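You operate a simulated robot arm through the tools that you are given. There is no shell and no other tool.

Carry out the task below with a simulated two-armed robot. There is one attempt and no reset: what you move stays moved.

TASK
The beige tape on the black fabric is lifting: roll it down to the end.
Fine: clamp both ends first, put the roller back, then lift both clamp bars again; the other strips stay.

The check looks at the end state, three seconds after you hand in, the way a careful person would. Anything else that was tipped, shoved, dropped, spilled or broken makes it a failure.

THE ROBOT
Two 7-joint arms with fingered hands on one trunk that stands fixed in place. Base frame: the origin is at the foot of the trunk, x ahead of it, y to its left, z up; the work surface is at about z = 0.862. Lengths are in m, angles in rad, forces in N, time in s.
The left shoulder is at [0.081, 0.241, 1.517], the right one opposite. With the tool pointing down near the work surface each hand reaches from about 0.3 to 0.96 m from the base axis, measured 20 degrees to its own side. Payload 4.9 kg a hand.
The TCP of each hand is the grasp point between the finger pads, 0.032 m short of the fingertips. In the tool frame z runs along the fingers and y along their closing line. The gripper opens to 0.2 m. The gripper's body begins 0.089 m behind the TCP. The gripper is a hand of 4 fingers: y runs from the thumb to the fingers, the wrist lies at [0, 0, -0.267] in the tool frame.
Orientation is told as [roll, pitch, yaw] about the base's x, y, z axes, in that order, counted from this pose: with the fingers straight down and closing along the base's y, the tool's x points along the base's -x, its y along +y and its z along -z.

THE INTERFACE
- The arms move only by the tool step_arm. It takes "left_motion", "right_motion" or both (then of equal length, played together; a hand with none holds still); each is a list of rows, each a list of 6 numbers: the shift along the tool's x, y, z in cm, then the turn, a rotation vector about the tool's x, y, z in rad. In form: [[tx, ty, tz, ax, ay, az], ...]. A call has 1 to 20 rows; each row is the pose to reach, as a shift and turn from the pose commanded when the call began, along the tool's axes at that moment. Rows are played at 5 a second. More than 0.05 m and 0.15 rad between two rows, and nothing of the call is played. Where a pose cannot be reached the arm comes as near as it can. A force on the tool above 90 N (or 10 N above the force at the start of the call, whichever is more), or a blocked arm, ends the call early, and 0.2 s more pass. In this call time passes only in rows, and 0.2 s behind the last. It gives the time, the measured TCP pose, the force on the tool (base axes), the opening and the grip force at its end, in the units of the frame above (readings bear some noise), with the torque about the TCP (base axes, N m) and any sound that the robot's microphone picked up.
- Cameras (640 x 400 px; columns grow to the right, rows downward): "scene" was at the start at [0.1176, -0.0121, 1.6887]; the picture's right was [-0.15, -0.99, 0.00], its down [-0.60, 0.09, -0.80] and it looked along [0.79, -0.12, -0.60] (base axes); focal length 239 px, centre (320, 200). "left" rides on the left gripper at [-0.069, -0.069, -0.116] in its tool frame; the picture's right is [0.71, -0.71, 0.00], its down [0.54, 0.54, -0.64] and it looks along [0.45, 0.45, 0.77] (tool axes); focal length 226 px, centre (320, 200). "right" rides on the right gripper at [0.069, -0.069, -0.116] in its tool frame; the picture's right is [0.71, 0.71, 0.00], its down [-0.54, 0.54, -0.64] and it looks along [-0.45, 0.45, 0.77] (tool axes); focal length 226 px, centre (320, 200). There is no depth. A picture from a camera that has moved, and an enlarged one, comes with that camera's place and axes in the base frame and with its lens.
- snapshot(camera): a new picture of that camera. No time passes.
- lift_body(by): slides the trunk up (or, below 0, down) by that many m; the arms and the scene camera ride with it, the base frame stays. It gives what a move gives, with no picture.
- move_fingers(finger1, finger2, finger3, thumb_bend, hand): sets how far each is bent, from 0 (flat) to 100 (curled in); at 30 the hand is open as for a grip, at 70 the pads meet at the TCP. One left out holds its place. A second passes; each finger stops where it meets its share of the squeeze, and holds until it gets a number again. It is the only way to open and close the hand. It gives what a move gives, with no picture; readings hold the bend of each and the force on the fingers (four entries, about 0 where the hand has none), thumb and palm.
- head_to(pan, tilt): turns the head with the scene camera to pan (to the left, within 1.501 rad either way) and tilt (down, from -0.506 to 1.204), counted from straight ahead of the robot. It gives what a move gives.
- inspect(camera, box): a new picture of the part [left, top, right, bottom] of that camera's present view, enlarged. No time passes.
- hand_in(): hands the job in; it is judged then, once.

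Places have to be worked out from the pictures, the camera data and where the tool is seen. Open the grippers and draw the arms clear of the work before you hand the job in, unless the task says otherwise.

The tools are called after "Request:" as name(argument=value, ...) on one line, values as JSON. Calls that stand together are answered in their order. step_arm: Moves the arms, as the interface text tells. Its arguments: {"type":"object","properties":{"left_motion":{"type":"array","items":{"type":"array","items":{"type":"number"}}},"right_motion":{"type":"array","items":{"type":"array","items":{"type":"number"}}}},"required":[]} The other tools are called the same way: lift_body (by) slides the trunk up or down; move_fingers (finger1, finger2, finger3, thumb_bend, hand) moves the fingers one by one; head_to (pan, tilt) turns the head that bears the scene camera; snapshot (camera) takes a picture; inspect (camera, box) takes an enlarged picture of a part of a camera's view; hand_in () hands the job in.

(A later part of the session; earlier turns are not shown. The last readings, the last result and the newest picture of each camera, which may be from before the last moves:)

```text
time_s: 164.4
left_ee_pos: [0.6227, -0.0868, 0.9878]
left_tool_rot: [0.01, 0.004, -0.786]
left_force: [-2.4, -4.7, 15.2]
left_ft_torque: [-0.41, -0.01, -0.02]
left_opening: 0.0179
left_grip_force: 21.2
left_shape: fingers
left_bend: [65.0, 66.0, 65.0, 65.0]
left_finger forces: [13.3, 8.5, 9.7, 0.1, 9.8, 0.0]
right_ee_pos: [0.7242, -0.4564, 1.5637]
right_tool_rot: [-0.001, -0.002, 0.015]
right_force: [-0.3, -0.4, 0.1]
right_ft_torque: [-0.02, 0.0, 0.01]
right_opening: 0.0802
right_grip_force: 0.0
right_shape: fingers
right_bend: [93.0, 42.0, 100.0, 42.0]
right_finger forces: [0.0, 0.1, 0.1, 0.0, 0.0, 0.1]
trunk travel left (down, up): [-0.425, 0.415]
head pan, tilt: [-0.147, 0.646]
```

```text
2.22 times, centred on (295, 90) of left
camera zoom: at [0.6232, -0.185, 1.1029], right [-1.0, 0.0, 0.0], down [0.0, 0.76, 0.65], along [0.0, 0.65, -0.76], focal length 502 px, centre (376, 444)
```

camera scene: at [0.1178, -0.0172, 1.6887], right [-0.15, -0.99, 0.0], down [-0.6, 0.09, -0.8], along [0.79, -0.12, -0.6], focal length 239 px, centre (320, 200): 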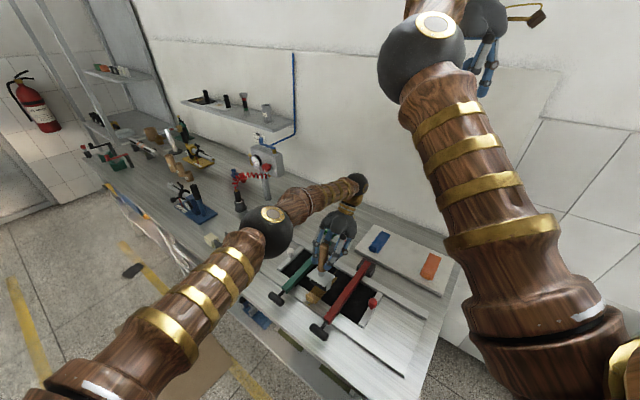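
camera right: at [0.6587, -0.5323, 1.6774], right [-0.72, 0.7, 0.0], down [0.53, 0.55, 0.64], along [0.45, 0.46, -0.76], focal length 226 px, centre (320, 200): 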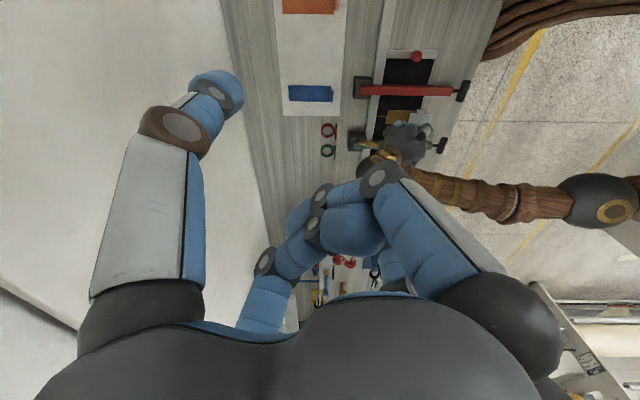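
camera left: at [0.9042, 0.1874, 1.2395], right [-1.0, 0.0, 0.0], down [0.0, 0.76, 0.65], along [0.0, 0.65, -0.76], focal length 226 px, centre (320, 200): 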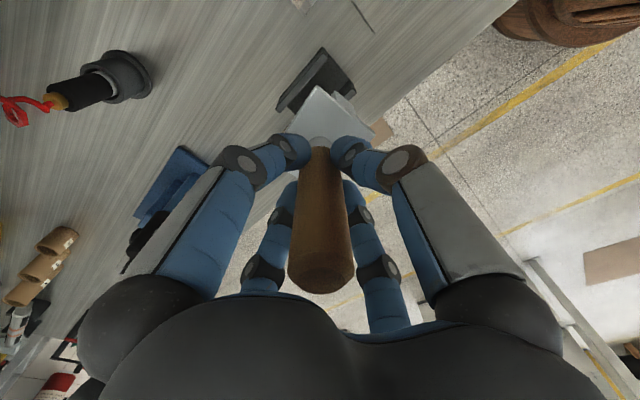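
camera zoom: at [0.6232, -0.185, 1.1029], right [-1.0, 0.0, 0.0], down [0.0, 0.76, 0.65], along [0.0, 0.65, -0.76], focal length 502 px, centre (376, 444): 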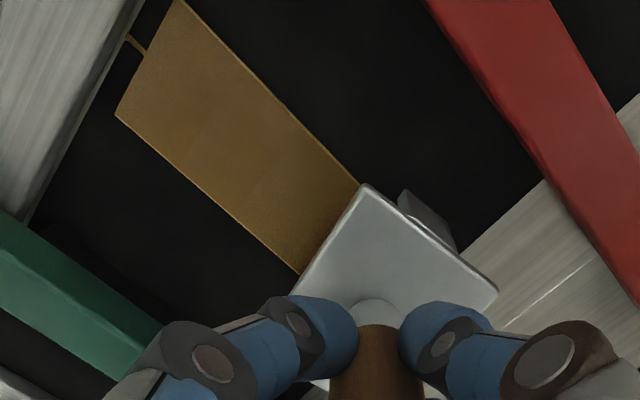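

Still no movement of the strip. I'll ease sideways load slightly and creep on another 8 mm.

Request:
step_arm(left_motion=[[0.15, -0.1, 0, 0, 0, 0], [0.3, -0.15, 0, 0, 0, 0], [0.45, -0.15, 0, 0, 0, 0], [0.6, -0.15, 0, 0, 0, 0], [0.8, -0.15, 0, 0, 0, 0]])

Request:
inspect(camera="right", box=[370, 70, 450, 150])

Request:
inspect(camera="scene", box=[290, 240, 350, 310])

```text
time_s: 165.6
left_ee_pos: [0.6174, -0.0816, 0.9867]
left_tool_rot: [0.009, 0.002, -0.785]
left_force: [1.4, -4.8, 10.1]
left_ft_torque: [-0.48, -0.32, -0.06]
left_opening: 0.0176
left_grip_force: 20.8
left_shape: fingers
left_bend: [65.0, 66.0, 65.0, 65.0]
left_finger forces: [17.4, 8.6, 8.0, 0.1, 8.0, 0.0]
right_ee_pos: [0.7254, -0.4567, 1.5627]
right_tool_rot: [0.001, 0.001, 0.015]
right_force: [-0.3, -0.9, 0.4]
right_ft_torque: [0.0, -0.01, 0.02]
right_opening: 0.0801
right_grip_force: 0.0
right_shape: fingers
right_bend: [93.0, 42.0, 100.0, 42.0]
right_finger forces: [0.1, 0.0, 0.0, 0.0, 0.0, 0.0]
trunk travel left (down, up): [-0.425, 0.415]
head pan, tilt: [-0.147, 0.646]
```

```text
5.00 times, centred on (410, 110) of right
camera zoom: at [0.6574, -0.5275, 1.6795], right [-0.72, 0.7, 0.0], down [0.53, 0.55, 0.64], along [0.45, 0.46, -0.77], focal length 1130 px, centre (-130, 650)
```

zoom: 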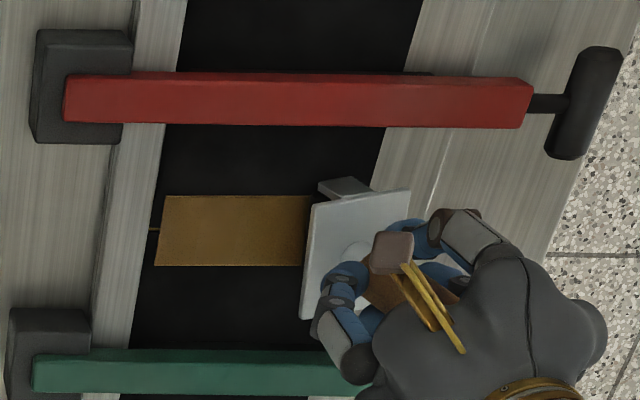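

```text
5.71 times, centred on (320, 275) of scene
camera zoom: at [0.1165, -0.0126, 1.6888], right [-0.15, -0.99, 0.0], down [-0.59, 0.09, -0.8], along [0.79, -0.12, -0.6], focal length 1364 px, centre (320, -229)
```

zoom: 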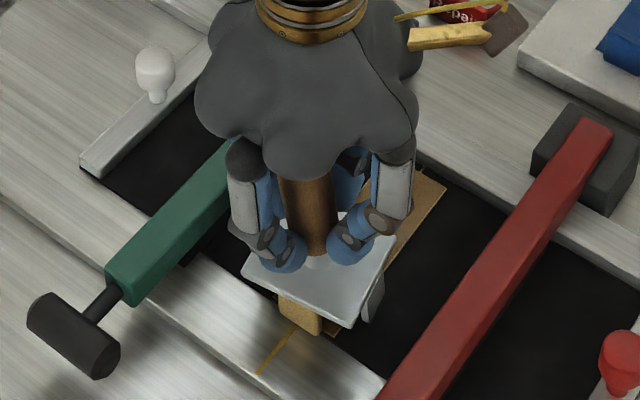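

The roller has met the tab (4 N resistance) without moving the strip. I'll lift straight up and look at the result.

Request:
step_arm(left_motion=[[-0.2, 0, -0.5, 0, 0, 0], [-0.3, 0, -2, 0, 0, 0], [-0.3, 0, -5, 0, 0, 0], [-0.3, 0, -9, 0, 0, 0], [-3, 0, -12, 0, 0, 0], [-6, 0, -14, 0, 0, 0]])

Request:
inspect(camera="right", box=[370, 70, 450, 150])

Request:
inspect(camera="scene", box=[290, 240, 350, 310])

```text
time_s: 167.0
left_ee_pos: [0.6617, -0.1286, 1.1291]
left_tool_rot: [0.009, 0.004, -0.783]
left_force: [0.3, 0.7, -3.5]
left_ft_torque: [0.03, 0.01, -0.04]
left_opening: 0.0183
left_grip_force: 14.9
left_shape: fingers
left_bend: [64.0, 66.0, 65.0, 65.0]
left_finger forces: [8.2, 7.8, 8.3, 0.1, 5.7, 0.1]
right_ee_pos: [0.727, -0.4592, 1.5612]
right_tool_rot: [0.0, 0.001, 0.014]
right_force: [-0.2, -0.7, -0.2]
right_ft_torque: [0.04, -0.02, -0.01]
right_opening: 0.0805
right_grip_force: 0.1
right_shape: fingers
right_bend: [93.0, 42.0, 100.0, 42.0]
right_finger forces: [0.0, 0.0, 0.0, 0.1, 0.1, 0.0]
trunk travel left (down, up): [-0.425, 0.415]
head pan, tilt: [-0.147, 0.646]
```

```text
5.00 times, centred on (410, 110) of right
camera zoom: at [0.6596, -0.5293, 1.6779], right [-0.72, 0.7, 0.0], down [0.53, 0.55, 0.64], along [0.45, 0.46, -0.77], focal length 1130 px, centre (-130, 650)
```

zoom: 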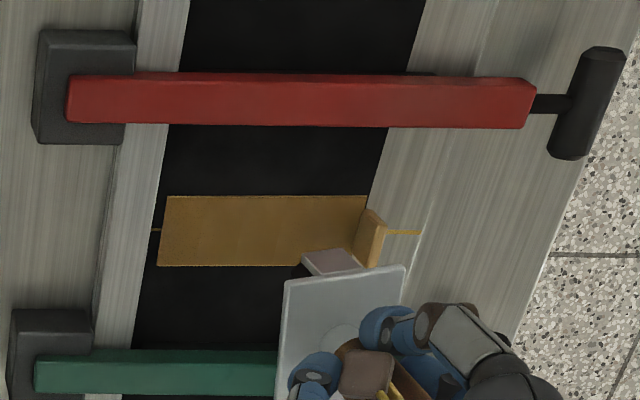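

```text
5.71 times, centred on (320, 275) of scene
camera zoom: at [0.1185, -0.0145, 1.6885], right [-0.15, -0.99, 0.0], down [-0.6, 0.09, -0.8], along [0.79, -0.12, -0.6], focal length 1364 px, centre (320, -229)
```

zoom: 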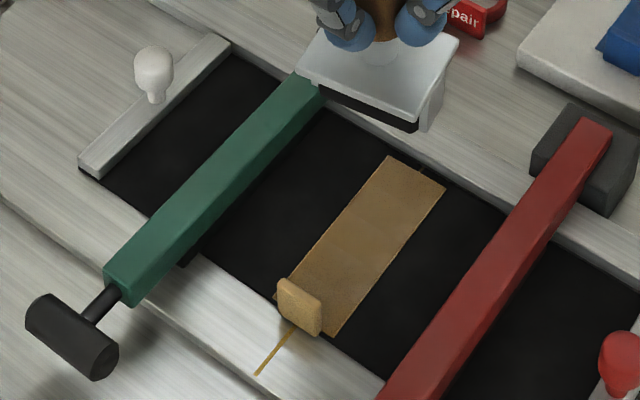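

The strip now looks evenly dark right to the end. I'll zoom in on its end to be certain.

Request:
inspect(camera="scene", box=[310, 265, 340, 300])

Request:
inspect(camera="right", box=[388, 85, 428, 125])

Request:
inspect(camera="left", box=[200, 0, 420, 160])

```text
11.43 times, centred on (325, 282) of scene
camera zoom: at [0.1185, -0.0145, 1.6885], right [-0.15, -0.99, 0.0], down [-0.6, 0.09, -0.8], along [0.79, -0.12, -0.6], focal length 2727 px, centre (263, -743)
```

zoom: 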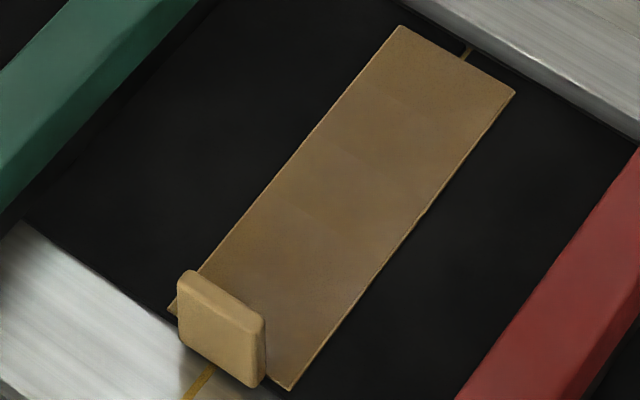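

```text
10.00 times, centred on (408, 105) of right
camera zoom: at [0.6596, -0.5293, 1.6779], right [-0.72, 0.7, 0.0], down [0.53, 0.55, 0.64], along [0.45, 0.46, -0.77], focal length 2261 px, centre (-560, 1150)
```

zoom: 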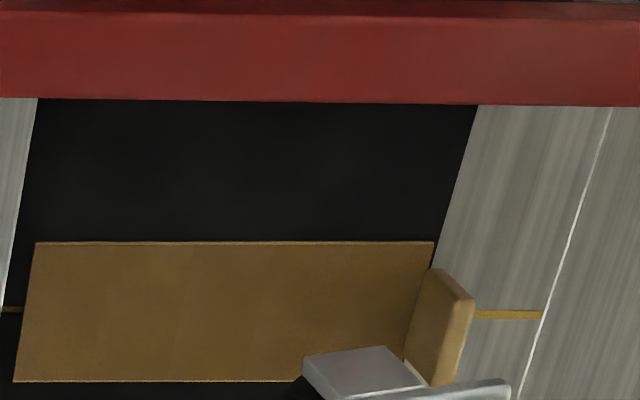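

```text
2.50 times, centred on (310, 80) of left
camera zoom: at [0.6601, -0.227, 1.2434], right [-1.0, 0.0, 0.0], down [0.0, 0.76, 0.65], along [0.0, 0.65, -0.76], focal length 565 px, centre (345, 500)
```

zoom: 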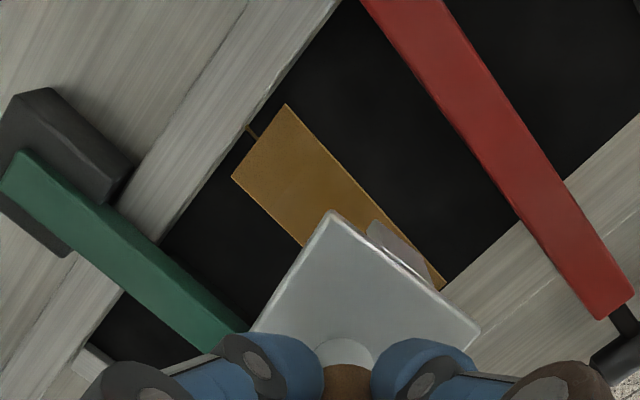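

Fully rolled down, in its original place. Now I'll return the roller to its cradle.

Request:
step_arm(left_motion=[[1, 3.9, 0, 0, 0, 0], [2, 7.8, 0, 0, 0, 0], [3, 11.7, 0, 0, 0, 0], [4, 15.6, 0, 0, 0, 0], [5, 19.5, 0, 0, 0, 0], [6, 23.4, 0, 0, 0, 0], [7, 27.4, 0, 0, 0, 0], [8, 31.3, 0, 0, 0, 0], [9, 35.2, 0, 0, 0, 0], [10, 39.1, 0, 0, 0, 0], [11, 43, 0, 0, 0, 0], [12, 46.9, 0, 0, 0, 0]])

Request:
inspect(camera="left", box=[220, 20, 420, 180])

Request:
inspect(camera="scene", box=[185, 150, 265, 260])

```text
time_s: 169.6
left_ee_pos: [0.9063, 0.2926, 1.1293]
left_tool_rot: [0.005, 0.004, -0.784]
left_force: [-0.1, 0.7, -2.2]
left_ft_torque: [0.02, -0.01, -0.01]
left_opening: 0.0184
left_grip_force: 15.5
left_shape: fingers
left_bend: [64.0, 66.0, 65.0, 65.0]
left_finger forces: [8.1, 8.0, 7.9, 0.1, 5.8, 0.1]
right_ee_pos: [0.7269, -0.4548, 1.5618]
right_tool_rot: [-0.001, 0.003, 0.014]
right_force: [0.2, 0.5, 0.0]
right_ft_torque: [0.01, 0.02, 0.01]
right_opening: 0.0803
right_grip_force: 0.1
right_shape: fingers
right_bend: [93.0, 42.0, 100.0, 42.0]
right_finger forces: [0.0, 0.1, 0.1, 0.1, 0.0, 0.0]
trunk travel left (down, up): [-0.425, 0.415]
head pan, tilt: [-0.147, 0.646]
```

```text
2.50 times, centred on (320, 100) of left
camera zoom: at [0.9066, 0.1939, 1.2439], right [-1.0, 0.0, 0.0], down [0.0, 0.76, 0.65], along [0.0, 0.65, -0.76], focal length 565 px, centre (320, 450)
```

zoom: 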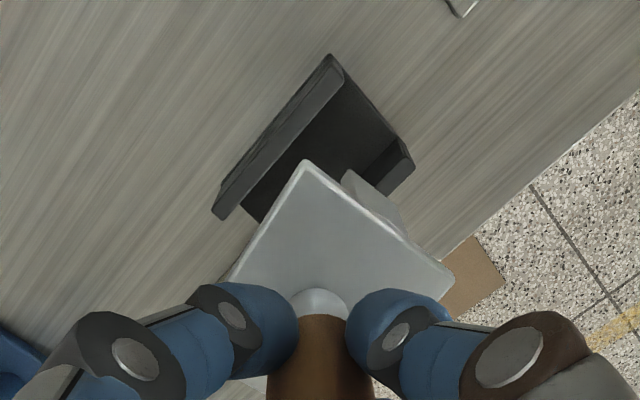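

```text
3.64 times, centred on (225, 205) of scene
camera zoom: at [0.1191, -0.0112, 1.6886], right [-0.15, -0.99, 0.0], down [-0.6, 0.09, -0.8], along [0.79, -0.12, -0.6], focal length 868 px, centre (666, 182)
```

zoom: 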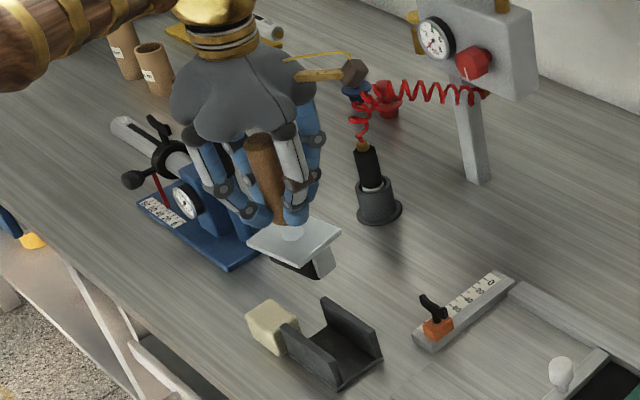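

The tool sits as it did when I picked it up, with the plate about 5 mm off the seat. I'll correct that and lower.

Request:
step_arm(left_motion=[[0.4, -0.5, 3, 0, 0, 0], [0.4, -0.5, 7, 0, 0, 0], [0.4, -0.5, 10, 0, 0, 0], [0.4, -0.5, 11.5, 0, 0, 0]])

Request:
inspect(camera="left", box=[220, 20, 420, 180])

Request:
inspect(camera="scene", box=[195, 190, 255, 260])

```text
time_s: 170.6
left_ee_pos: [0.9007, 0.2928, 1.0147]
left_tool_rot: [0.009, 0.003, -0.785]
left_force: [0.4, -0.7, -2.2]
left_ft_torque: [-0.01, -0.06, 0.03]
left_opening: 0.0184
left_grip_force: 15.6
left_shape: fingers
left_bend: [64.0, 66.0, 65.0, 65.0]
left_finger forces: [8.8, 8.2, 7.7, 0.0, 5.8, 0.1]
right_ee_pos: [0.7263, -0.4562, 1.5621]
right_tool_rot: [0.001, -0.002, 0.015]
right_force: [-0.6, -0.1, -0.7]
right_ft_torque: [0.01, 0.0, 0.03]
right_opening: 0.0802
right_grip_force: 0.1
right_shape: fingers
right_bend: [93.0, 42.0, 100.0, 42.0]
right_finger forces: [0.1, 0.0, 0.1, 0.1, 0.0, 0.0]
trunk travel left (down, up): [-0.425, 0.415]
head pan, tilt: [-0.147, 0.646]
```

```text
2.50 times, centred on (320, 100) of left
camera zoom: at [0.9001, 0.1954, 1.1294], right [-1.0, 0.0, 0.0], down [0.0, 0.76, 0.65], along [0.0, 0.65, -0.76], focal length 565 px, centre (320, 450)
```

zoom: 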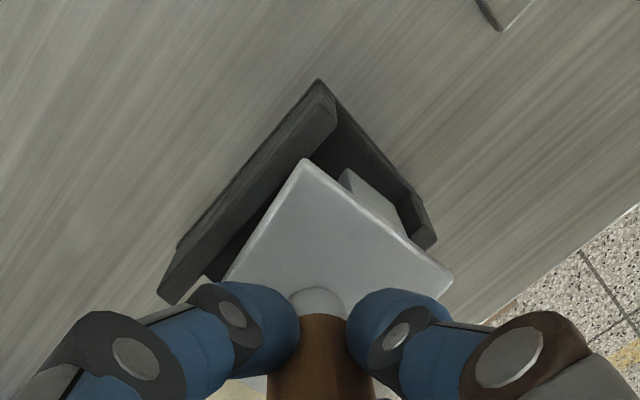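

```text
5.71 times, centred on (225, 225) of scene
camera zoom: at [0.1178, -0.0125, 1.6887], right [-0.15, -0.99, 0.0], down [-0.6, 0.09, -0.8], along [0.79, -0.12, -0.6], focal length 1364 px, centre (863, 57)
```

zoom: 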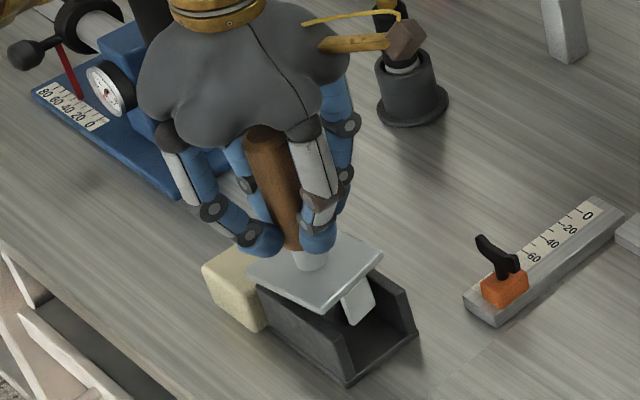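

Comparing with the earlier seated view, the plate needs about 6 mm towards the far wall. Correcting and lowering.

Request:
step_arm(left_motion=[[-0.6, -0.2, 0, 0, 0, 0], [-0.6, -0.2, 1, 0, 0, 0], [-0.6, -0.2, 1.8, 0, 0, 0]])

Request:
inspect(camera="left", box=[220, 20, 420, 180])

Request:
inspect(camera="scene", box=[195, 190, 255, 260])

```text
time_s: 171.4
left_ee_pos: [0.9044, 0.2878, 0.9972]
left_tool_rot: [0.006, 0.003, -0.782]
left_force: [-0.2, 0.1, -3.0]
left_ft_torque: [0.0, 0.01, -0.03]
left_opening: 0.0183
left_grip_force: 15.1
left_shape: fingers
left_bend: [64.0, 66.0, 65.0, 65.0]
left_finger forces: [8.5, 7.9, 7.7, 0.0, 6.0, 0.1]
right_ee_pos: [0.728, -0.4561, 1.5625]
right_tool_rot: [-0.002, 0.002, 0.012]
right_force: [1.3, 0.4, 0.0]
right_ft_torque: [0.01, 0.0, -0.03]
right_opening: 0.0802
right_grip_force: 0.0
right_shape: fingers
right_bend: [93.0, 42.0, 100.0, 42.0]
right_finger forces: [0.0, 0.0, 0.0, 0.1, 0.1, 0.0]
trunk travel left (down, up): [-0.425, 0.415]
head pan, tilt: [-0.147, 0.646]
```

```text
2.50 times, centred on (320, 100) of left
camera zoom: at [0.9031, 0.1896, 1.112], right [-1.0, 0.0, 0.0], down [0.0, 0.76, 0.65], along [0.0, 0.65, -0.76], focal length 565 px, centre (320, 450)
```

zoom: 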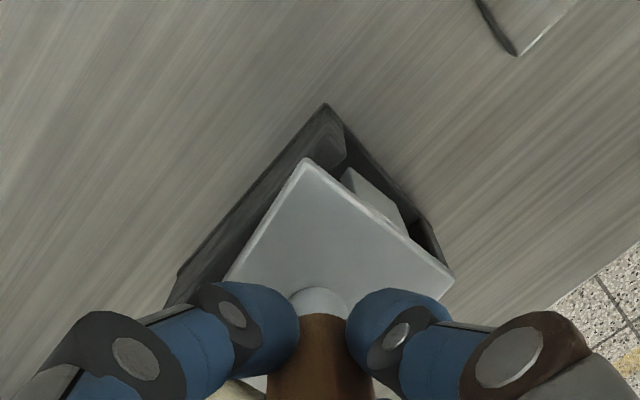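

```text
5.71 times, centred on (225, 225) of scene
camera zoom: at [0.1185, -0.0114, 1.6886], right [-0.15, -0.99, 0.0], down [-0.6, 0.09, -0.8], along [0.79, -0.12, -0.6], focal length 1364 px, centre (863, 57)
```

zoom: 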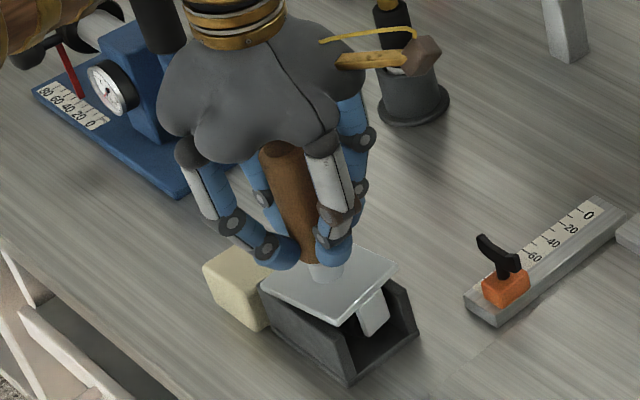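

Request:
step_arm(left_motion=[[0, 0, 0.4, 0, 0, 0], [0, 0, 0.8, 0, 0, 0], [0, 0, 1.2, 0, 0, 0]])

Request:
inspect(camera="left", box=[220, 20, 420, 180])

Request:
inspect(camera="scene", box=[195, 190, 255, 260])

```text
time_s: 172.2
left_ee_pos: [0.904, 0.2869, 0.9855]
left_tool_rot: [0.009, 0.004, -0.785]
left_force: [1.5, -0.6, -1.0]
left_ft_torque: [-0.02, -0.02, 0.0]
left_opening: 0.0181
left_grip_force: 15.7
left_shape: fingers
left_bend: [64.0, 66.0, 66.0, 65.0]
left_finger forces: [8.9, 8.7, 7.8, 0.0, 5.7, 0.1]
right_ee_pos: [0.7266, -0.4558, 1.5627]
right_tool_rot: [-0.001, 0.002, 0.013]
right_force: [0.0, -0.2, -0.2]
right_ft_torque: [0.01, -0.02, 0.03]
right_opening: 0.0805
right_grip_force: 0.2
right_shape: fingers
right_bend: [93.0, 42.0, 100.0, 42.0]
right_finger forces: [0.0, 0.0, 0.1, 0.0, 0.0, 0.1]
trunk travel left (down, up): [-0.425, 0.415]
head pan, tilt: [-0.147, 0.646]
```

```text
2.50 times, centred on (320, 100) of left
camera zoom: at [0.9033, 0.1889, 1.1002], right [-1.0, 0.0, 0.0], down [0.0, 0.76, 0.65], along [0.0, 0.65, -0.76], focal length 565 px, centre (320, 450)
```

zoom: 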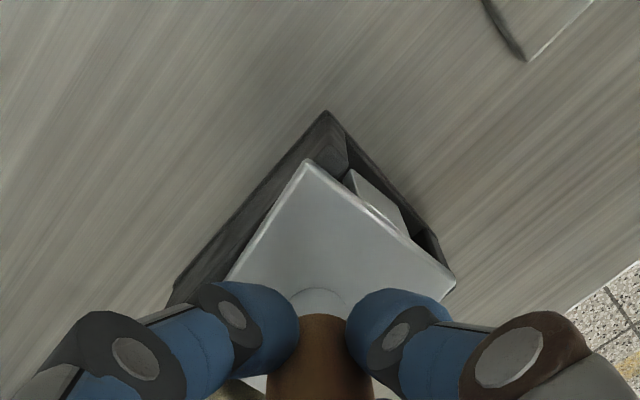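

```text
5.71 times, centred on (225, 225) of scene
camera zoom: at [0.1182, -0.0122, 1.6887], right [-0.15, -0.99, 0.0], down [-0.6, 0.09, -0.8], along [0.79, -0.12, -0.6], focal length 1364 px, centre (863, 57)
```

zoom: 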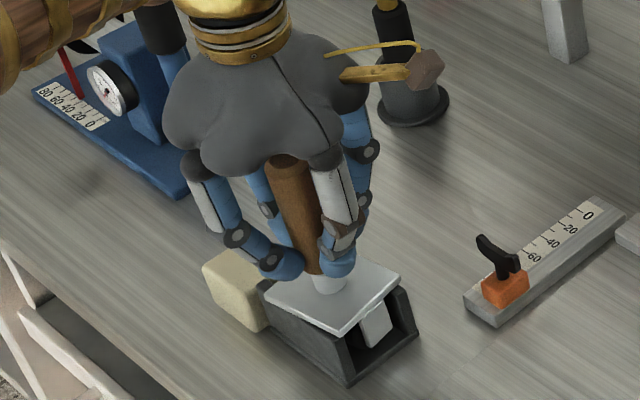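

The plate is within 2–3 mm of its seated relation and just touching. A final 3 mm down, then release in stages.

Request:
step_arm(left_motion=[[-0.1, 0, 0.2, 0, 0, 0], [-0.15, 0, 0.4, 0, 0, 0]])

Request:
move_fingers(hand="left", finger1=58, finger2=58, finger3=58, thumb_bend=58)

Request:
inspect(camera="scene", box=[195, 190, 255, 260])

Request:
move_fingers(hand="left", finger1=30, finger2=30, finger3=30, thumb_bend=30)

Request:
inspect(camera="left", box=[220, 60, 420, 220])

```text
time_s: 172.8
left_ee_pos: [0.904, 0.2858, 0.9831]
left_tool_rot: [0.012, 0.001, -0.784]
left_force: [3.7, 1.2, 8.4]
left_ft_torque: [0.03, -0.03, -0.02]
left_opening: 0.018
left_grip_force: 18.1
left_shape: fingers
left_bend: [64.0, 65.0, 66.0, 65.0]
left_finger forces: [9.8, 10.4, 9.2, 0.1, 6.4, 0.0]
right_ee_pos: [0.7237, -0.456, 1.5644]
right_tool_rot: [0.001, 0.0, 0.016]
right_force: [-0.2, -0.2, -1.3]
right_ft_torque: [0.02, -0.01, 0.03]
right_opening: 0.0804
right_grip_force: 0.0
right_shape: fingers
right_bend: [93.0, 42.0, 100.0, 42.0]
right_finger forces: [0.1, 0.1, 0.0, 0.0, 0.0, 0.0]
trunk travel left (down, up): [-0.425, 0.415]
head pan, tilt: [-0.147, 0.646]
```

```text
time_s: 173.8
left_ee_pos: [0.9046, 0.2855, 0.981]
left_tool_rot: [0.007, 0.003, -0.784]
left_force: [-0.7, 0.2, 0.3]
left_ft_torque: [-0.03, -0.01, 0.0]
left_opening: 0.0433
left_grip_force: 0.1
left_shape: fingers
left_bend: [57.0, 57.0, 57.0, 57.0]
left_finger forces: [0.0, 0.0, 0.0, 0.0, 0.0, 0.0]
right_ee_pos: [0.7263, -0.4563, 1.5621]
right_tool_rot: [0.0, 0.0, 0.014]
right_force: [0.6, -0.4, 0.8]
right_ft_torque: [0.03, -0.03, 0.0]
right_opening: 0.0802
right_grip_force: 0.1
right_shape: fingers
right_bend: [93.0, 42.0, 100.0, 42.0]
right_finger forces: [0.0, 0.0, 0.0, 0.0, 0.0, 0.0]
trunk travel left (down, up): [-0.425, 0.415]
head pan, tilt: [-0.147, 0.646]
```

```text
5.71 times, centred on (225, 225) of scene
camera zoom: at [0.1181, -0.0121, 1.6886], right [-0.15, -0.99, 0.0], down [-0.6, 0.09, -0.8], along [0.79, -0.12, -0.6], focal length 1364 px, centre (863, 57)
```

zoom: 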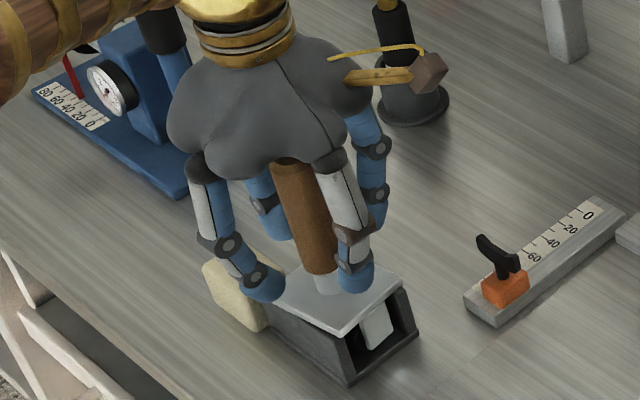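

```text
time_s: 174.8
left_ee_pos: [0.9056, 0.2862, 0.981]
left_tool_rot: [0.008, 0.003, -0.783]
left_force: [1.0, 0.8, 0.1]
left_ft_torque: [0.0, 0.01, -0.02]
left_opening: 0.1394
left_grip_force: 0.0
left_shape: fingers
left_bend: [30.0, 30.0, 30.0, 30.0]
left_finger forces: [0.0, 0.0, 0.0, 0.0, 0.0, 0.0]
right_ee_pos: [0.7258, -0.4555, 1.5613]
right_tool_rot: [0.0, 0.001, 0.014]
right_force: [-0.1, -0.4, 0.4]
right_ft_torque: [-0.01, 0.0, 0.04]
right_opening: 0.0802
right_grip_force: 0.1
right_shape: fingers
right_bend: [93.0, 42.0, 100.0, 42.0]
right_finger forces: [0.0, 0.0, 0.1, 0.0, 0.0, 0.0]
trunk travel left (down, up): [-0.425, 0.415]
head pan, tilt: [-0.147, 0.646]
```

```text
2.50 times, centred on (320, 140) of left
camera zoom: at [0.9043, 0.1876, 1.0964], right [-1.0, 0.0, 0.0], down [0.0, 0.76, 0.65], along [0.0, 0.65, -0.76], focal length 565 px, centre (320, 350)
```

zoom: 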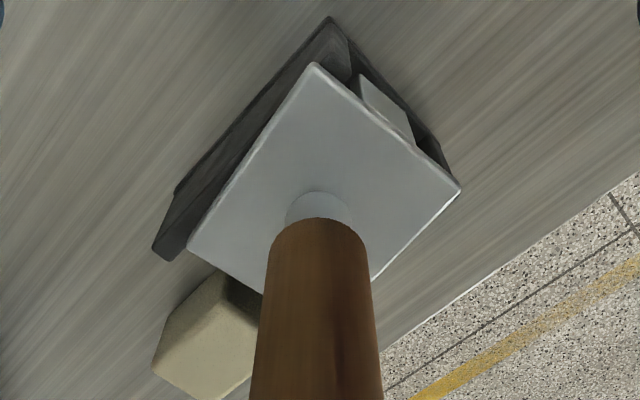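

The roller is level in its cradle. Now the clamp bars: I'll rise, shape the left hand, and go above the green T handle at about (0.603, 0.059).

Request:
step_arm(left_motion=[[0, 0, -3, 0, 0, 0], [0, 0, -7, 0, 0, 0], [0, 0, -11, 0, 0, 0], [0, 0, -15, 0, 0, 0], [0, 0, -18, 0, 0, 0], [0.5, -3.7, -18, 0, 0, 0], [1.1, -7.5, -18, 0, 0, 0], [1.6, -11.2, -18, 0, 0, 0], [2.1, -15, -18, 0, 0, 0], [2.7, -18.7, -18, 0, 0, 0], [3.2, -22.5, -18, 0, 0, 0], [3.7, -26.2, -18, 0, 0, 0], [4.3, -30, -18, 0, 0, 0], [4.8, -33.7, -18, 0, 0, 0], [5.3, -37.5, -18, 0, 0, 0]])

Request:
move_fingers(hand="left", finger2=42, finger3=100, thumb_bend=42)

Request:
move_fingers(hand="left", finger1=100)

Request:
snapshot(camera="left")

Request:
inspect(camera="scene", box=[190, 180, 380, 340])

```text
time_s: 178.0
left_ee_pos: [0.5978, 0.0537, 1.159]
left_tool_rot: [0.008, 0.002, -0.783]
left_force: [0.4, -0.1, -0.6]
left_ft_torque: [0.03, -0.03, 0.0]
left_opening: 0.14
left_grip_force: 0.0
left_shape: fingers
left_bend: [30.0, 30.0, 30.0, 30.0]
left_finger forces: [0.1, 0.1, 0.0, 0.0, 0.0, 0.0]
right_ee_pos: [0.725, -0.4565, 1.563]
right_tool_rot: [0.001, -0.001, 0.013]
right_force: [-0.2, 0.1, 1.1]
right_ft_torque: [0.04, 0.02, 0.0]
right_opening: 0.0803
right_grip_force: 0.1
right_shape: fingers
right_bend: [93.0, 42.0, 100.0, 42.0]
right_finger forces: [0.0, 0.0, 0.0, 0.1, 0.1, 0.0]
trunk travel left (down, up): [-0.425, 0.415]
head pan, tilt: [-0.147, 0.646]
```

```text
time_s: 179.0
left_ee_pos: [0.5993, 0.0568, 1.1585]
left_tool_rot: [0.005, 0.002, -0.783]
left_force: [-0.4, 0.9, 0.0]
left_ft_torque: [-0.02, -0.01, 0.02]
left_opening: 0.1209
left_grip_force: 0.0
left_shape: fingers
left_bend: [30.0, 42.0, 100.0, 42.0]
left_finger forces: [0.0, 0.0, 0.0, 0.0, 0.1, 0.0]
right_ee_pos: [0.7263, -0.4551, 1.5625]
right_tool_rot: [0.0, -0.001, 0.012]
right_force: [-0.8, -0.3, 0.1]
right_ft_torque: [0.01, 0.0, -0.02]
right_opening: 0.0803
right_grip_force: 0.0
right_shape: fingers
right_bend: [93.0, 42.0, 100.0, 42.0]
right_finger forces: [0.0, 0.0, 0.0, 0.0, 0.0, 0.0]
trunk travel left (down, up): [-0.425, 0.415]
head pan, tilt: [-0.147, 0.646]
```

```text
time_s: 180.0
left_ee_pos: [0.5985, 0.0554, 1.158]
left_tool_rot: [0.009, 0.003, -0.784]
left_force: [0.8, -0.1, 0.0]
left_ft_torque: [0.05, -0.01, 0.0]
left_opening: 0.0804
left_grip_force: 0.1
left_shape: fingers
left_bend: [92.0, 42.0, 100.0, 42.0]
left_finger forces: [0.1, 0.1, 0.0, 0.0, 0.0, 0.0]
right_ee_pos: [0.7265, -0.4556, 1.5626]
right_tool_rot: [0.001, 0.0, 0.017]
right_force: [-0.3, 0.3, -0.5]
right_ft_torque: [0.02, -0.02, -0.02]
right_opening: 0.0801
right_grip_force: 0.1
right_shape: fingers
right_bend: [93.0, 42.0, 100.0, 42.0]
right_finger forces: [0.0, 0.0, 0.0, 0.0, 0.0, 0.0]
trunk travel left (down, up): [-0.425, 0.415]
head pan, tilt: [-0.147, 0.646]
```

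```text
taken
camera left: at [0.5994, -0.0431, 1.2732], right [-1.0, 0.0, 0.0], down [0.0, 0.76, 0.65], along [0.0, 0.65, -0.76], focal length 226 px, centre (320, 200)
```

left: 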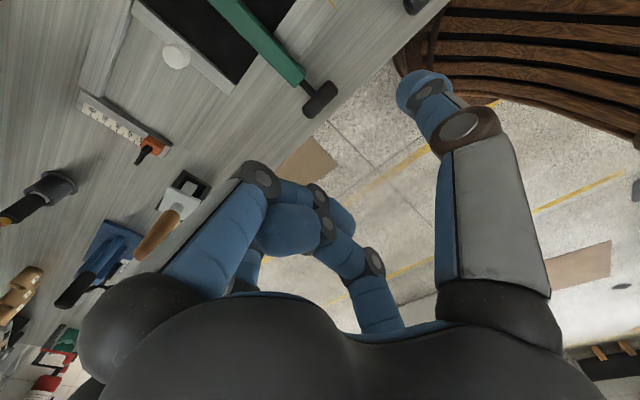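

```text
2.50 times, centred on (285, 260) of scene
camera zoom: at [0.1176, -0.0122, 1.6887], right [-0.15, -0.99, 0.0], down [-0.6, 0.09, -0.8], along [0.79, -0.12, -0.6], focal length 597 px, centre (408, 50)
```

zoom: 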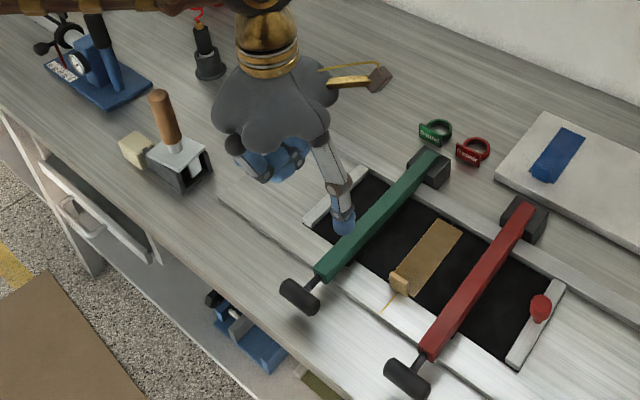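

The green T is just ahead of the hand axis; I'll shift 5–8 mm, descend over it and pinch its ends.

Request:
step_arm(left_motion=[[0.5, 0.75, 4, 0, 0, 0], [0.5, 0.75, 8, 0, 0, 0], [0.5, 0.75, 12, 0, 0, 0], [0.5, 0.75, 16, 0, 0, 0], [0.5, 0.75, 20, 0, 0, 0], [0.5, 0.75, 22, 0, 0, 0], [0.5, 0.75, 23.2, 0, 0, 0]])

Request:
inspect(camera="left", box=[200, 60, 480, 260])

```text
time_s: 181.6
left_ee_pos: [0.6023, 0.069, 0.927]
left_tool_rot: [0.009, 0.005, -0.782]
left_force: [0.0, 0.9, 0.8]
left_ft_torque: [0.01, 0.01, 0.0]
left_opening: 0.0804
left_grip_force: 0.0
left_shape: fingers
left_bend: [93.0, 42.0, 100.0, 42.0]
left_finger forces: [0.0, 0.0, 0.0, 0.0, 0.1, 0.1]
right_ee_pos: [0.7257, -0.4559, 1.5628]
right_tool_rot: [0.0, -0.001, 0.014]
right_force: [0.5, 0.3, -0.1]
right_ft_torque: [-0.02, -0.01, 0.0]
right_opening: 0.0802
right_grip_force: 0.2
right_shape: fingers
right_bend: [93.0, 42.0, 100.0, 42.0]
right_finger forces: [0.1, 0.0, 0.0, 0.0, 0.0, 0.0]
trunk travel left (down, up): [-0.425, 0.415]
head pan, tilt: [-0.147, 0.646]
```

```text
2.00 times, centred on (340, 160) of left
camera zoom: at [0.6024, -0.0297, 1.0419], right [-1.0, 0.0, 0.0], down [0.0, 0.76, 0.65], along [0.0, 0.65, -0.76], focal length 452 px, centre (280, 280)
```

zoom: 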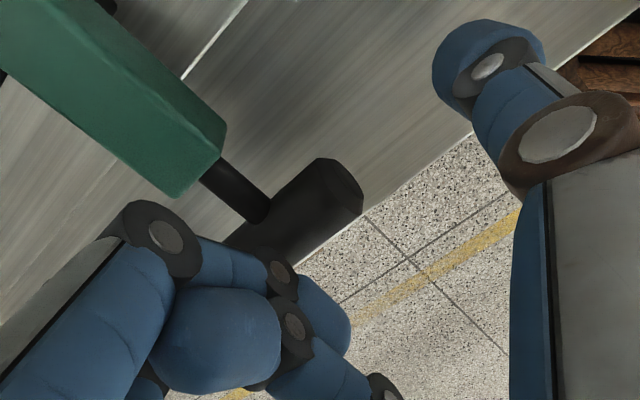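

Request:
move_fingers(hand="left", finger2=66, thumb_bend=66)

Request:
inspect(camera="left", box=[200, 60, 480, 260])

```text
time_s: 182.6
left_ee_pos: [0.6006, 0.0674, 0.9269]
left_tool_rot: [0.009, 0.003, -0.784]
left_force: [-4.7, -4.0, 0.6]
left_ft_torque: [-0.12, 0.16, 0.02]
left_opening: 0.0491
left_grip_force: 11.5
left_shape: fingers
left_bend: [93.0, 59.0, 100.0, 61.0]
left_finger forces: [0.1, 7.8, 0.1, 0.1, 14.5, 0.0]
right_ee_pos: [0.7239, -0.4574, 1.5629]
right_tool_rot: [0.001, -0.002, 0.016]
right_force: [0.1, -0.6, 0.1]
right_ft_torque: [0.0, 0.03, -0.01]
right_opening: 0.0803
right_grip_force: 0.1
right_shape: fingers
right_bend: [93.0, 42.0, 100.0, 42.0]
right_finger forces: [0.1, 0.1, 0.0, 0.1, 0.1, 0.0]
trunk travel left (down, up): [-0.425, 0.415]
head pan, tilt: [-0.147, 0.646]
```

```text
2.00 times, centred on (340, 160) of left
camera zoom: at [0.6014, -0.0307, 1.0427], right [-1.0, 0.0, 0.0], down [0.0, 0.76, 0.65], along [0.0, 0.65, -0.76], focal length 452 px, centre (280, 280)
```

zoom: 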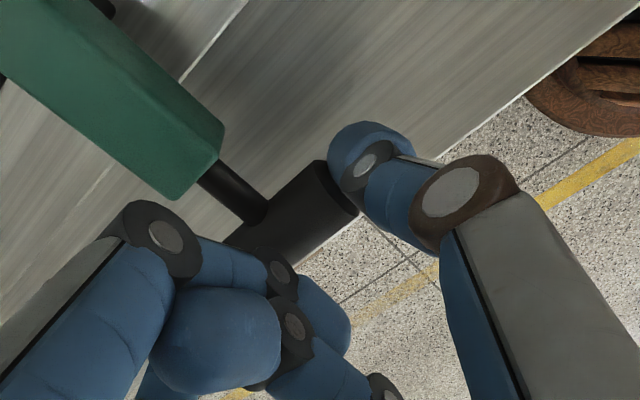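

Held. I'll lift the green bar back up along its arc, first part and check.

Request:
step_arm(left_motion=[[0, -0.3, -1.5, 0, 0, 0], [-0.07, -0.3, -2.99, 0, 0, 0], [-0.45, -0.3, -6.08, 0, 0, 0], [-1.12, -0.3, -9.12, 0, 0, 0], [-2.11, -0.3, -12.07, 0, 0, 0]])

Request:
inspect(camera="left", box=[200, 60, 480, 260])

Request:
inspect(camera="scene", box=[250, 180, 380, 320])

```text
time_s: 183.8
left_ee_pos: [0.6148, 0.0479, 1.0487]
left_tool_rot: [0.008, 0.003, -0.782]
left_force: [-1.2, 5.0, -0.4]
left_ft_torque: [0.33, -0.02, -0.1]
left_opening: 0.0464
left_grip_force: 10.8
left_shape: fingers
left_bend: [93.0, 57.0, 100.0, 62.0]
left_finger forces: [0.0, 11.8, 0.1, 0.0, 8.9, 0.1]
right_ee_pos: [0.7255, -0.4553, 1.5629]
right_tool_rot: [0.001, 0.0, 0.013]
right_force: [-0.1, 0.0, -0.3]
right_ft_torque: [0.04, -0.01, 0.02]
right_opening: 0.0802
right_grip_force: 0.1
right_shape: fingers
right_bend: [93.0, 42.0, 100.0, 42.0]
right_finger forces: [0.0, 0.1, 0.0, 0.1, 0.1, 0.1]
trunk travel left (down, up): [-0.425, 0.415]
head pan, tilt: [-0.147, 0.646]
```

```text
2.00 times, centred on (340, 160) of left
camera zoom: at [0.6149, -0.0501, 1.1637], right [-1.0, 0.0, 0.0], down [0.0, 0.76, 0.65], along [0.0, 0.65, -0.76], focal length 452 px, centre (280, 280)
```

zoom: 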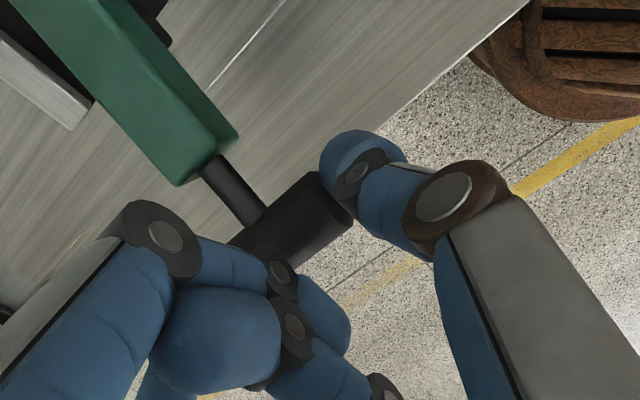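

```text
2.86 times, centred on (315, 250) of scene
camera zoom: at [0.1166, -0.0117, 1.6888], right [-0.15, -0.99, 0.0], down [-0.59, 0.09, -0.8], along [0.79, -0.12, -0.6], focal length 682 px, centre (334, 57)
```

zoom: 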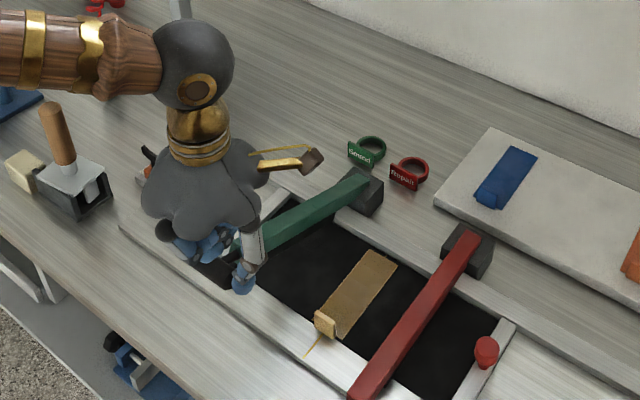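

Rising smoothly. I continue up the arc to the original lean.

Request:
step_arm(left_motion=[[-1.1, 0.1, -2.84, 0, 0, 0], [-2.65, 0.1, -5.55, 0, 0, 0], [-4.45, 0.1, -8.08, 0, 0, 0], [-6.5, 0.1, -10.42, 0, 0, 0], [-8.8, 0.1, -12.54, 0, 0, 0], [-11.3, 0.1, -14.42, 0, 0, 0], [-13.95, 0.1, -16.05, 0, 0, 0], [-16.75, 0.1, -17.41, 0, 0, 0], [-18.6, 0.1, -18.11, 0, 0, 0]])

Request:
inspect(camera="left", box=[200, 60, 480, 260])

Request:
inspect(camera="scene", box=[270, 120, 390, 280])

```text
time_s: 185.8
left_ee_pos: [0.7475, -0.0835, 1.2316]
left_tool_rot: [0.01, 0.005, -0.783]
left_force: [0.1, 0.7, 5.3]
left_ft_torque: [0.18, -0.04, -0.01]
left_opening: 0.0461
left_grip_force: 10.7
left_shape: fingers
left_bend: [93.0, 57.0, 100.0, 62.0]
left_finger forces: [0.0, 11.4, 0.1, 0.1, 10.8, 0.0]
right_ee_pos: [0.7243, -0.4561, 1.5634]
right_tool_rot: [0.0, -0.001, 0.014]
right_force: [-0.4, 0.3, 0.0]
right_ft_torque: [0.0, -0.03, 0.04]
right_opening: 0.0804
right_grip_force: 0.2
right_shape: fingers
right_bend: [93.0, 42.0, 100.0, 42.0]
right_finger forces: [0.0, 0.0, 0.0, 0.0, 0.0, 0.0]
trunk travel left (down, up): [-0.425, 0.415]
head pan, tilt: [-0.147, 0.646]
```

```text
2.00 times, centred on (340, 160) of left
camera zoom: at [0.7473, -0.1824, 1.3456], right [-1.0, 0.0, 0.0], down [0.0, 0.76, 0.65], along [0.0, 0.65, -0.76], focal length 452 px, centre (280, 280)
```

zoom: 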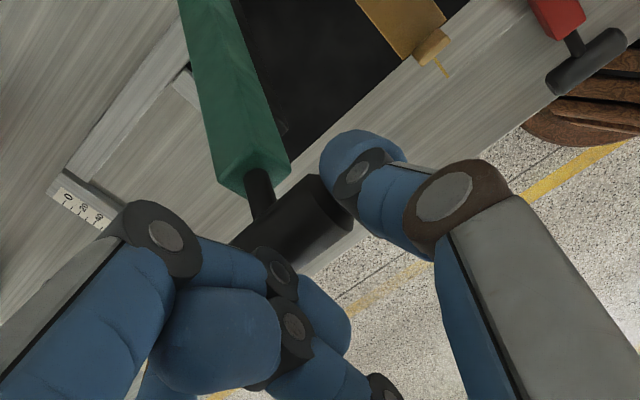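

```text
2.50 times, centred on (330, 200) of scene
camera zoom: at [0.1169, -0.0128, 1.6888], right [-0.15, -0.99, 0.0], down [-0.6, 0.09, -0.8], along [0.79, -0.12, -0.6], focal length 597 px, centre (295, 200)
```

zoom: 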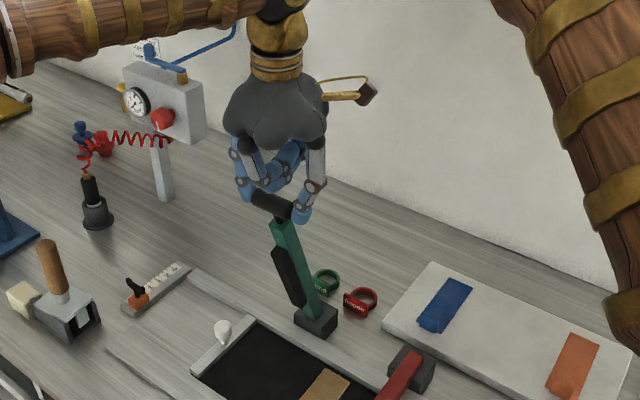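

Nearly at the original angle (about 5 mm short). I'll bring it the rest of the way and feel for its stop.

Request:
step_arm(left_motion=[[-0.3, 0, 0.1, 0, 0, 0], [-0.6, 0, 0.25, 0, 0, 0], [-0.8, 0, 0.3, 0, 0, 0]])

Request:
inspect(camera="scene", box=[270, 120, 390, 280])

```text
time_s: 186.6
left_ee_pos: [0.7503, -0.089, 1.2301]
left_tool_rot: [0.009, 0.002, -0.785]
left_force: [-4.5, 4.2, 21.0]
left_ft_torque: [0.26, 0.02, -0.06]
left_opening: 0.0453
left_grip_force: 13.3
left_shape: fingers
left_bend: [93.0, 57.0, 100.0, 62.0]
left_finger forces: [0.1, 13.3, 0.0, 0.0, 13.4, 0.1]
right_ee_pos: [0.7232, -0.4533, 1.5645]
right_tool_rot: [-0.002, -0.001, 0.014]
right_force: [-0.4, -0.3, -0.9]
right_ft_torque: [0.0, 0.0, 0.01]
right_opening: 0.0803
right_grip_force: 0.1
right_shape: fingers
right_bend: [93.0, 42.0, 100.0, 42.0]
right_finger forces: [0.1, 0.0, 0.0, 0.0, 0.0, 0.0]
trunk travel left (down, up): [-0.425, 0.415]
head pan, tilt: [-0.147, 0.646]
```

```text
2.50 times, centred on (330, 200) of scene
camera zoom: at [0.1139, -0.011, 1.6891], right [-0.15, -0.99, 0.0], down [-0.59, 0.09, -0.8], along [0.79, -0.12, -0.6], focal length 597 px, centre (295, 200)
```

zoom: 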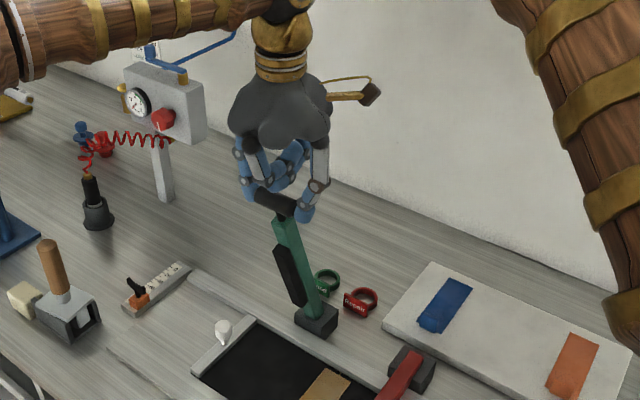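

It's against its stop, at the original angle. I'll ease off and release the pinch, checking that it stays.

Request:
step_arm(left_motion=[[0.1, 0, -0.3, 0, 0, 0]])

Request:
move_fingers(hand="left", finger2=42, thumb_bend=42)

Request:
inspect(camera="scene", box=[270, 120, 390, 280])

Request:
step_arm(left_motion=[[0, 0, -2, 0, 0, 0], [0, 0, -5, 0, 0, 0], [0, 0, -9, 0, 0, 0], [0, 0, -13, 0, 0, 0]])

Request:
inspect(camera="scene", box=[270, 140, 390, 300])

```text
time_s: 187.0
left_ee_pos: [0.7518, -0.0892, 1.2296]
left_tool_rot: [0.01, 0.004, -0.784]
left_force: [-3.5, 2.3, 13.8]
left_ft_torque: [0.13, 0.06, -0.04]
left_opening: 0.046
left_grip_force: 12.8
left_shape: fingers
left_bend: [93.0, 57.0, 100.0, 62.0]
left_finger forces: [0.0, 11.7, 0.0, 0.0, 13.7, 0.0]
right_ee_pos: [0.7244, -0.4569, 1.5639]
right_tool_rot: [0.001, -0.002, 0.014]
right_force: [0.3, 0.1, 1.1]
right_ft_torque: [0.0, 0.04, -0.01]
right_opening: 0.0803
right_grip_force: 0.1
right_shape: fingers
right_bend: [93.0, 42.0, 100.0, 42.0]
right_finger forces: [0.0, 0.0, 0.0, 0.1, 0.2, 0.0]
trunk travel left (down, up): [-0.425, 0.415]
head pan, tilt: [-0.147, 0.646]
```

```text
time_s: 188.0
left_ee_pos: [0.7537, -0.0887, 1.2282]
left_tool_rot: [0.007, 0.004, -0.785]
left_force: [0.0, -0.4, -0.7]
left_ft_torque: [-0.03, 0.05, 0.01]
left_opening: 0.0799
left_grip_force: 0.1
left_shape: fingers
left_bend: [93.0, 42.0, 100.0, 42.0]
left_finger forces: [0.1, 0.0, 0.1, 0.1, 0.0, 0.1]
right_ee_pos: [0.7271, -0.4562, 1.5624]
right_tool_rot: [-0.001, 0.0, 0.013]
right_force: [-0.4, -0.2, 0.3]
right_ft_torque: [0.0, 0.04, -0.02]
right_opening: 0.0802
right_grip_force: 0.1
right_shape: fingers
right_bend: [93.0, 42.0, 100.0, 42.0]
right_finger forces: [0.0, 0.0, 0.0, 0.0, 0.0, 0.0]
trunk travel left (down, up): [-0.425, 0.415]
head pan, tilt: [-0.147, 0.646]
```

```text
2.50 times, centred on (330, 200) of scene
camera zoom: at [0.1183, -0.0124, 1.6886], right [-0.15, -0.99, 0.0], down [-0.6, 0.09, -0.8], along [0.79, -0.12, -0.6], focal length 597 px, centre (295, 200)
```

zoom: 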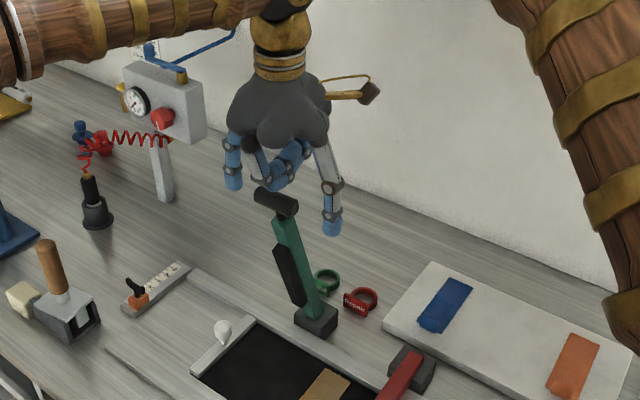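

```text
time_s: 189.0
left_ee_pos: [0.7532, -0.09, 1.3593]
left_tool_rot: [0.008, 0.004, -0.785]
left_force: [-0.7, 0.6, -0.5]
left_ft_torque: [0.0, -0.04, 0.01]
left_opening: 0.0801
left_grip_force: 0.0
left_shape: fingers
left_bend: [93.0, 42.0, 100.0, 42.0]
left_finger forces: [0.1, 0.0, 0.0, 0.0, 0.0, 0.0]
right_ee_pos: [0.7233, -0.4564, 1.5626]
right_tool_rot: [-0.001, 0.001, 0.015]
right_force: [0.7, -0.4, -0.3]
right_ft_torque: [-0.04, -0.02, -0.02]
right_opening: 0.0803
right_grip_force: 0.1
right_shape: fingers
right_bend: [93.0, 42.0, 100.0, 42.0]
right_finger forces: [0.0, 0.1, 0.0, 0.0, 0.1, 0.0]
trunk travel left (down, up): [-0.425, 0.415]
head pan, tilt: [-0.147, 0.646]
```

```text
2.50 times, centred on (330, 220) of scene
camera zoom: at [0.1164, -0.0129, 1.6887], right [-0.15, -0.99, 0.0], down [-0.59, 0.09, -0.8], along [0.79, -0.12, -0.6], focal length 597 px, centre (295, 150)
```

zoom: 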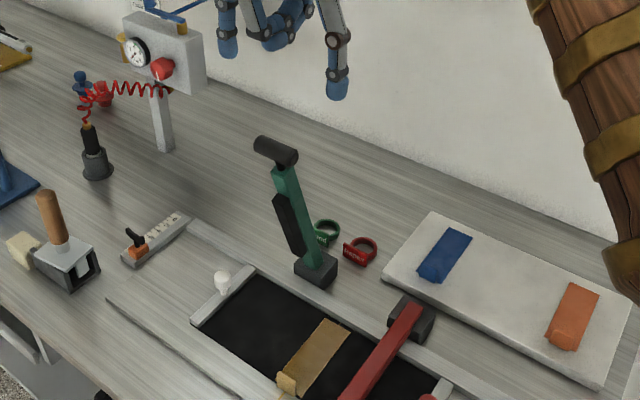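

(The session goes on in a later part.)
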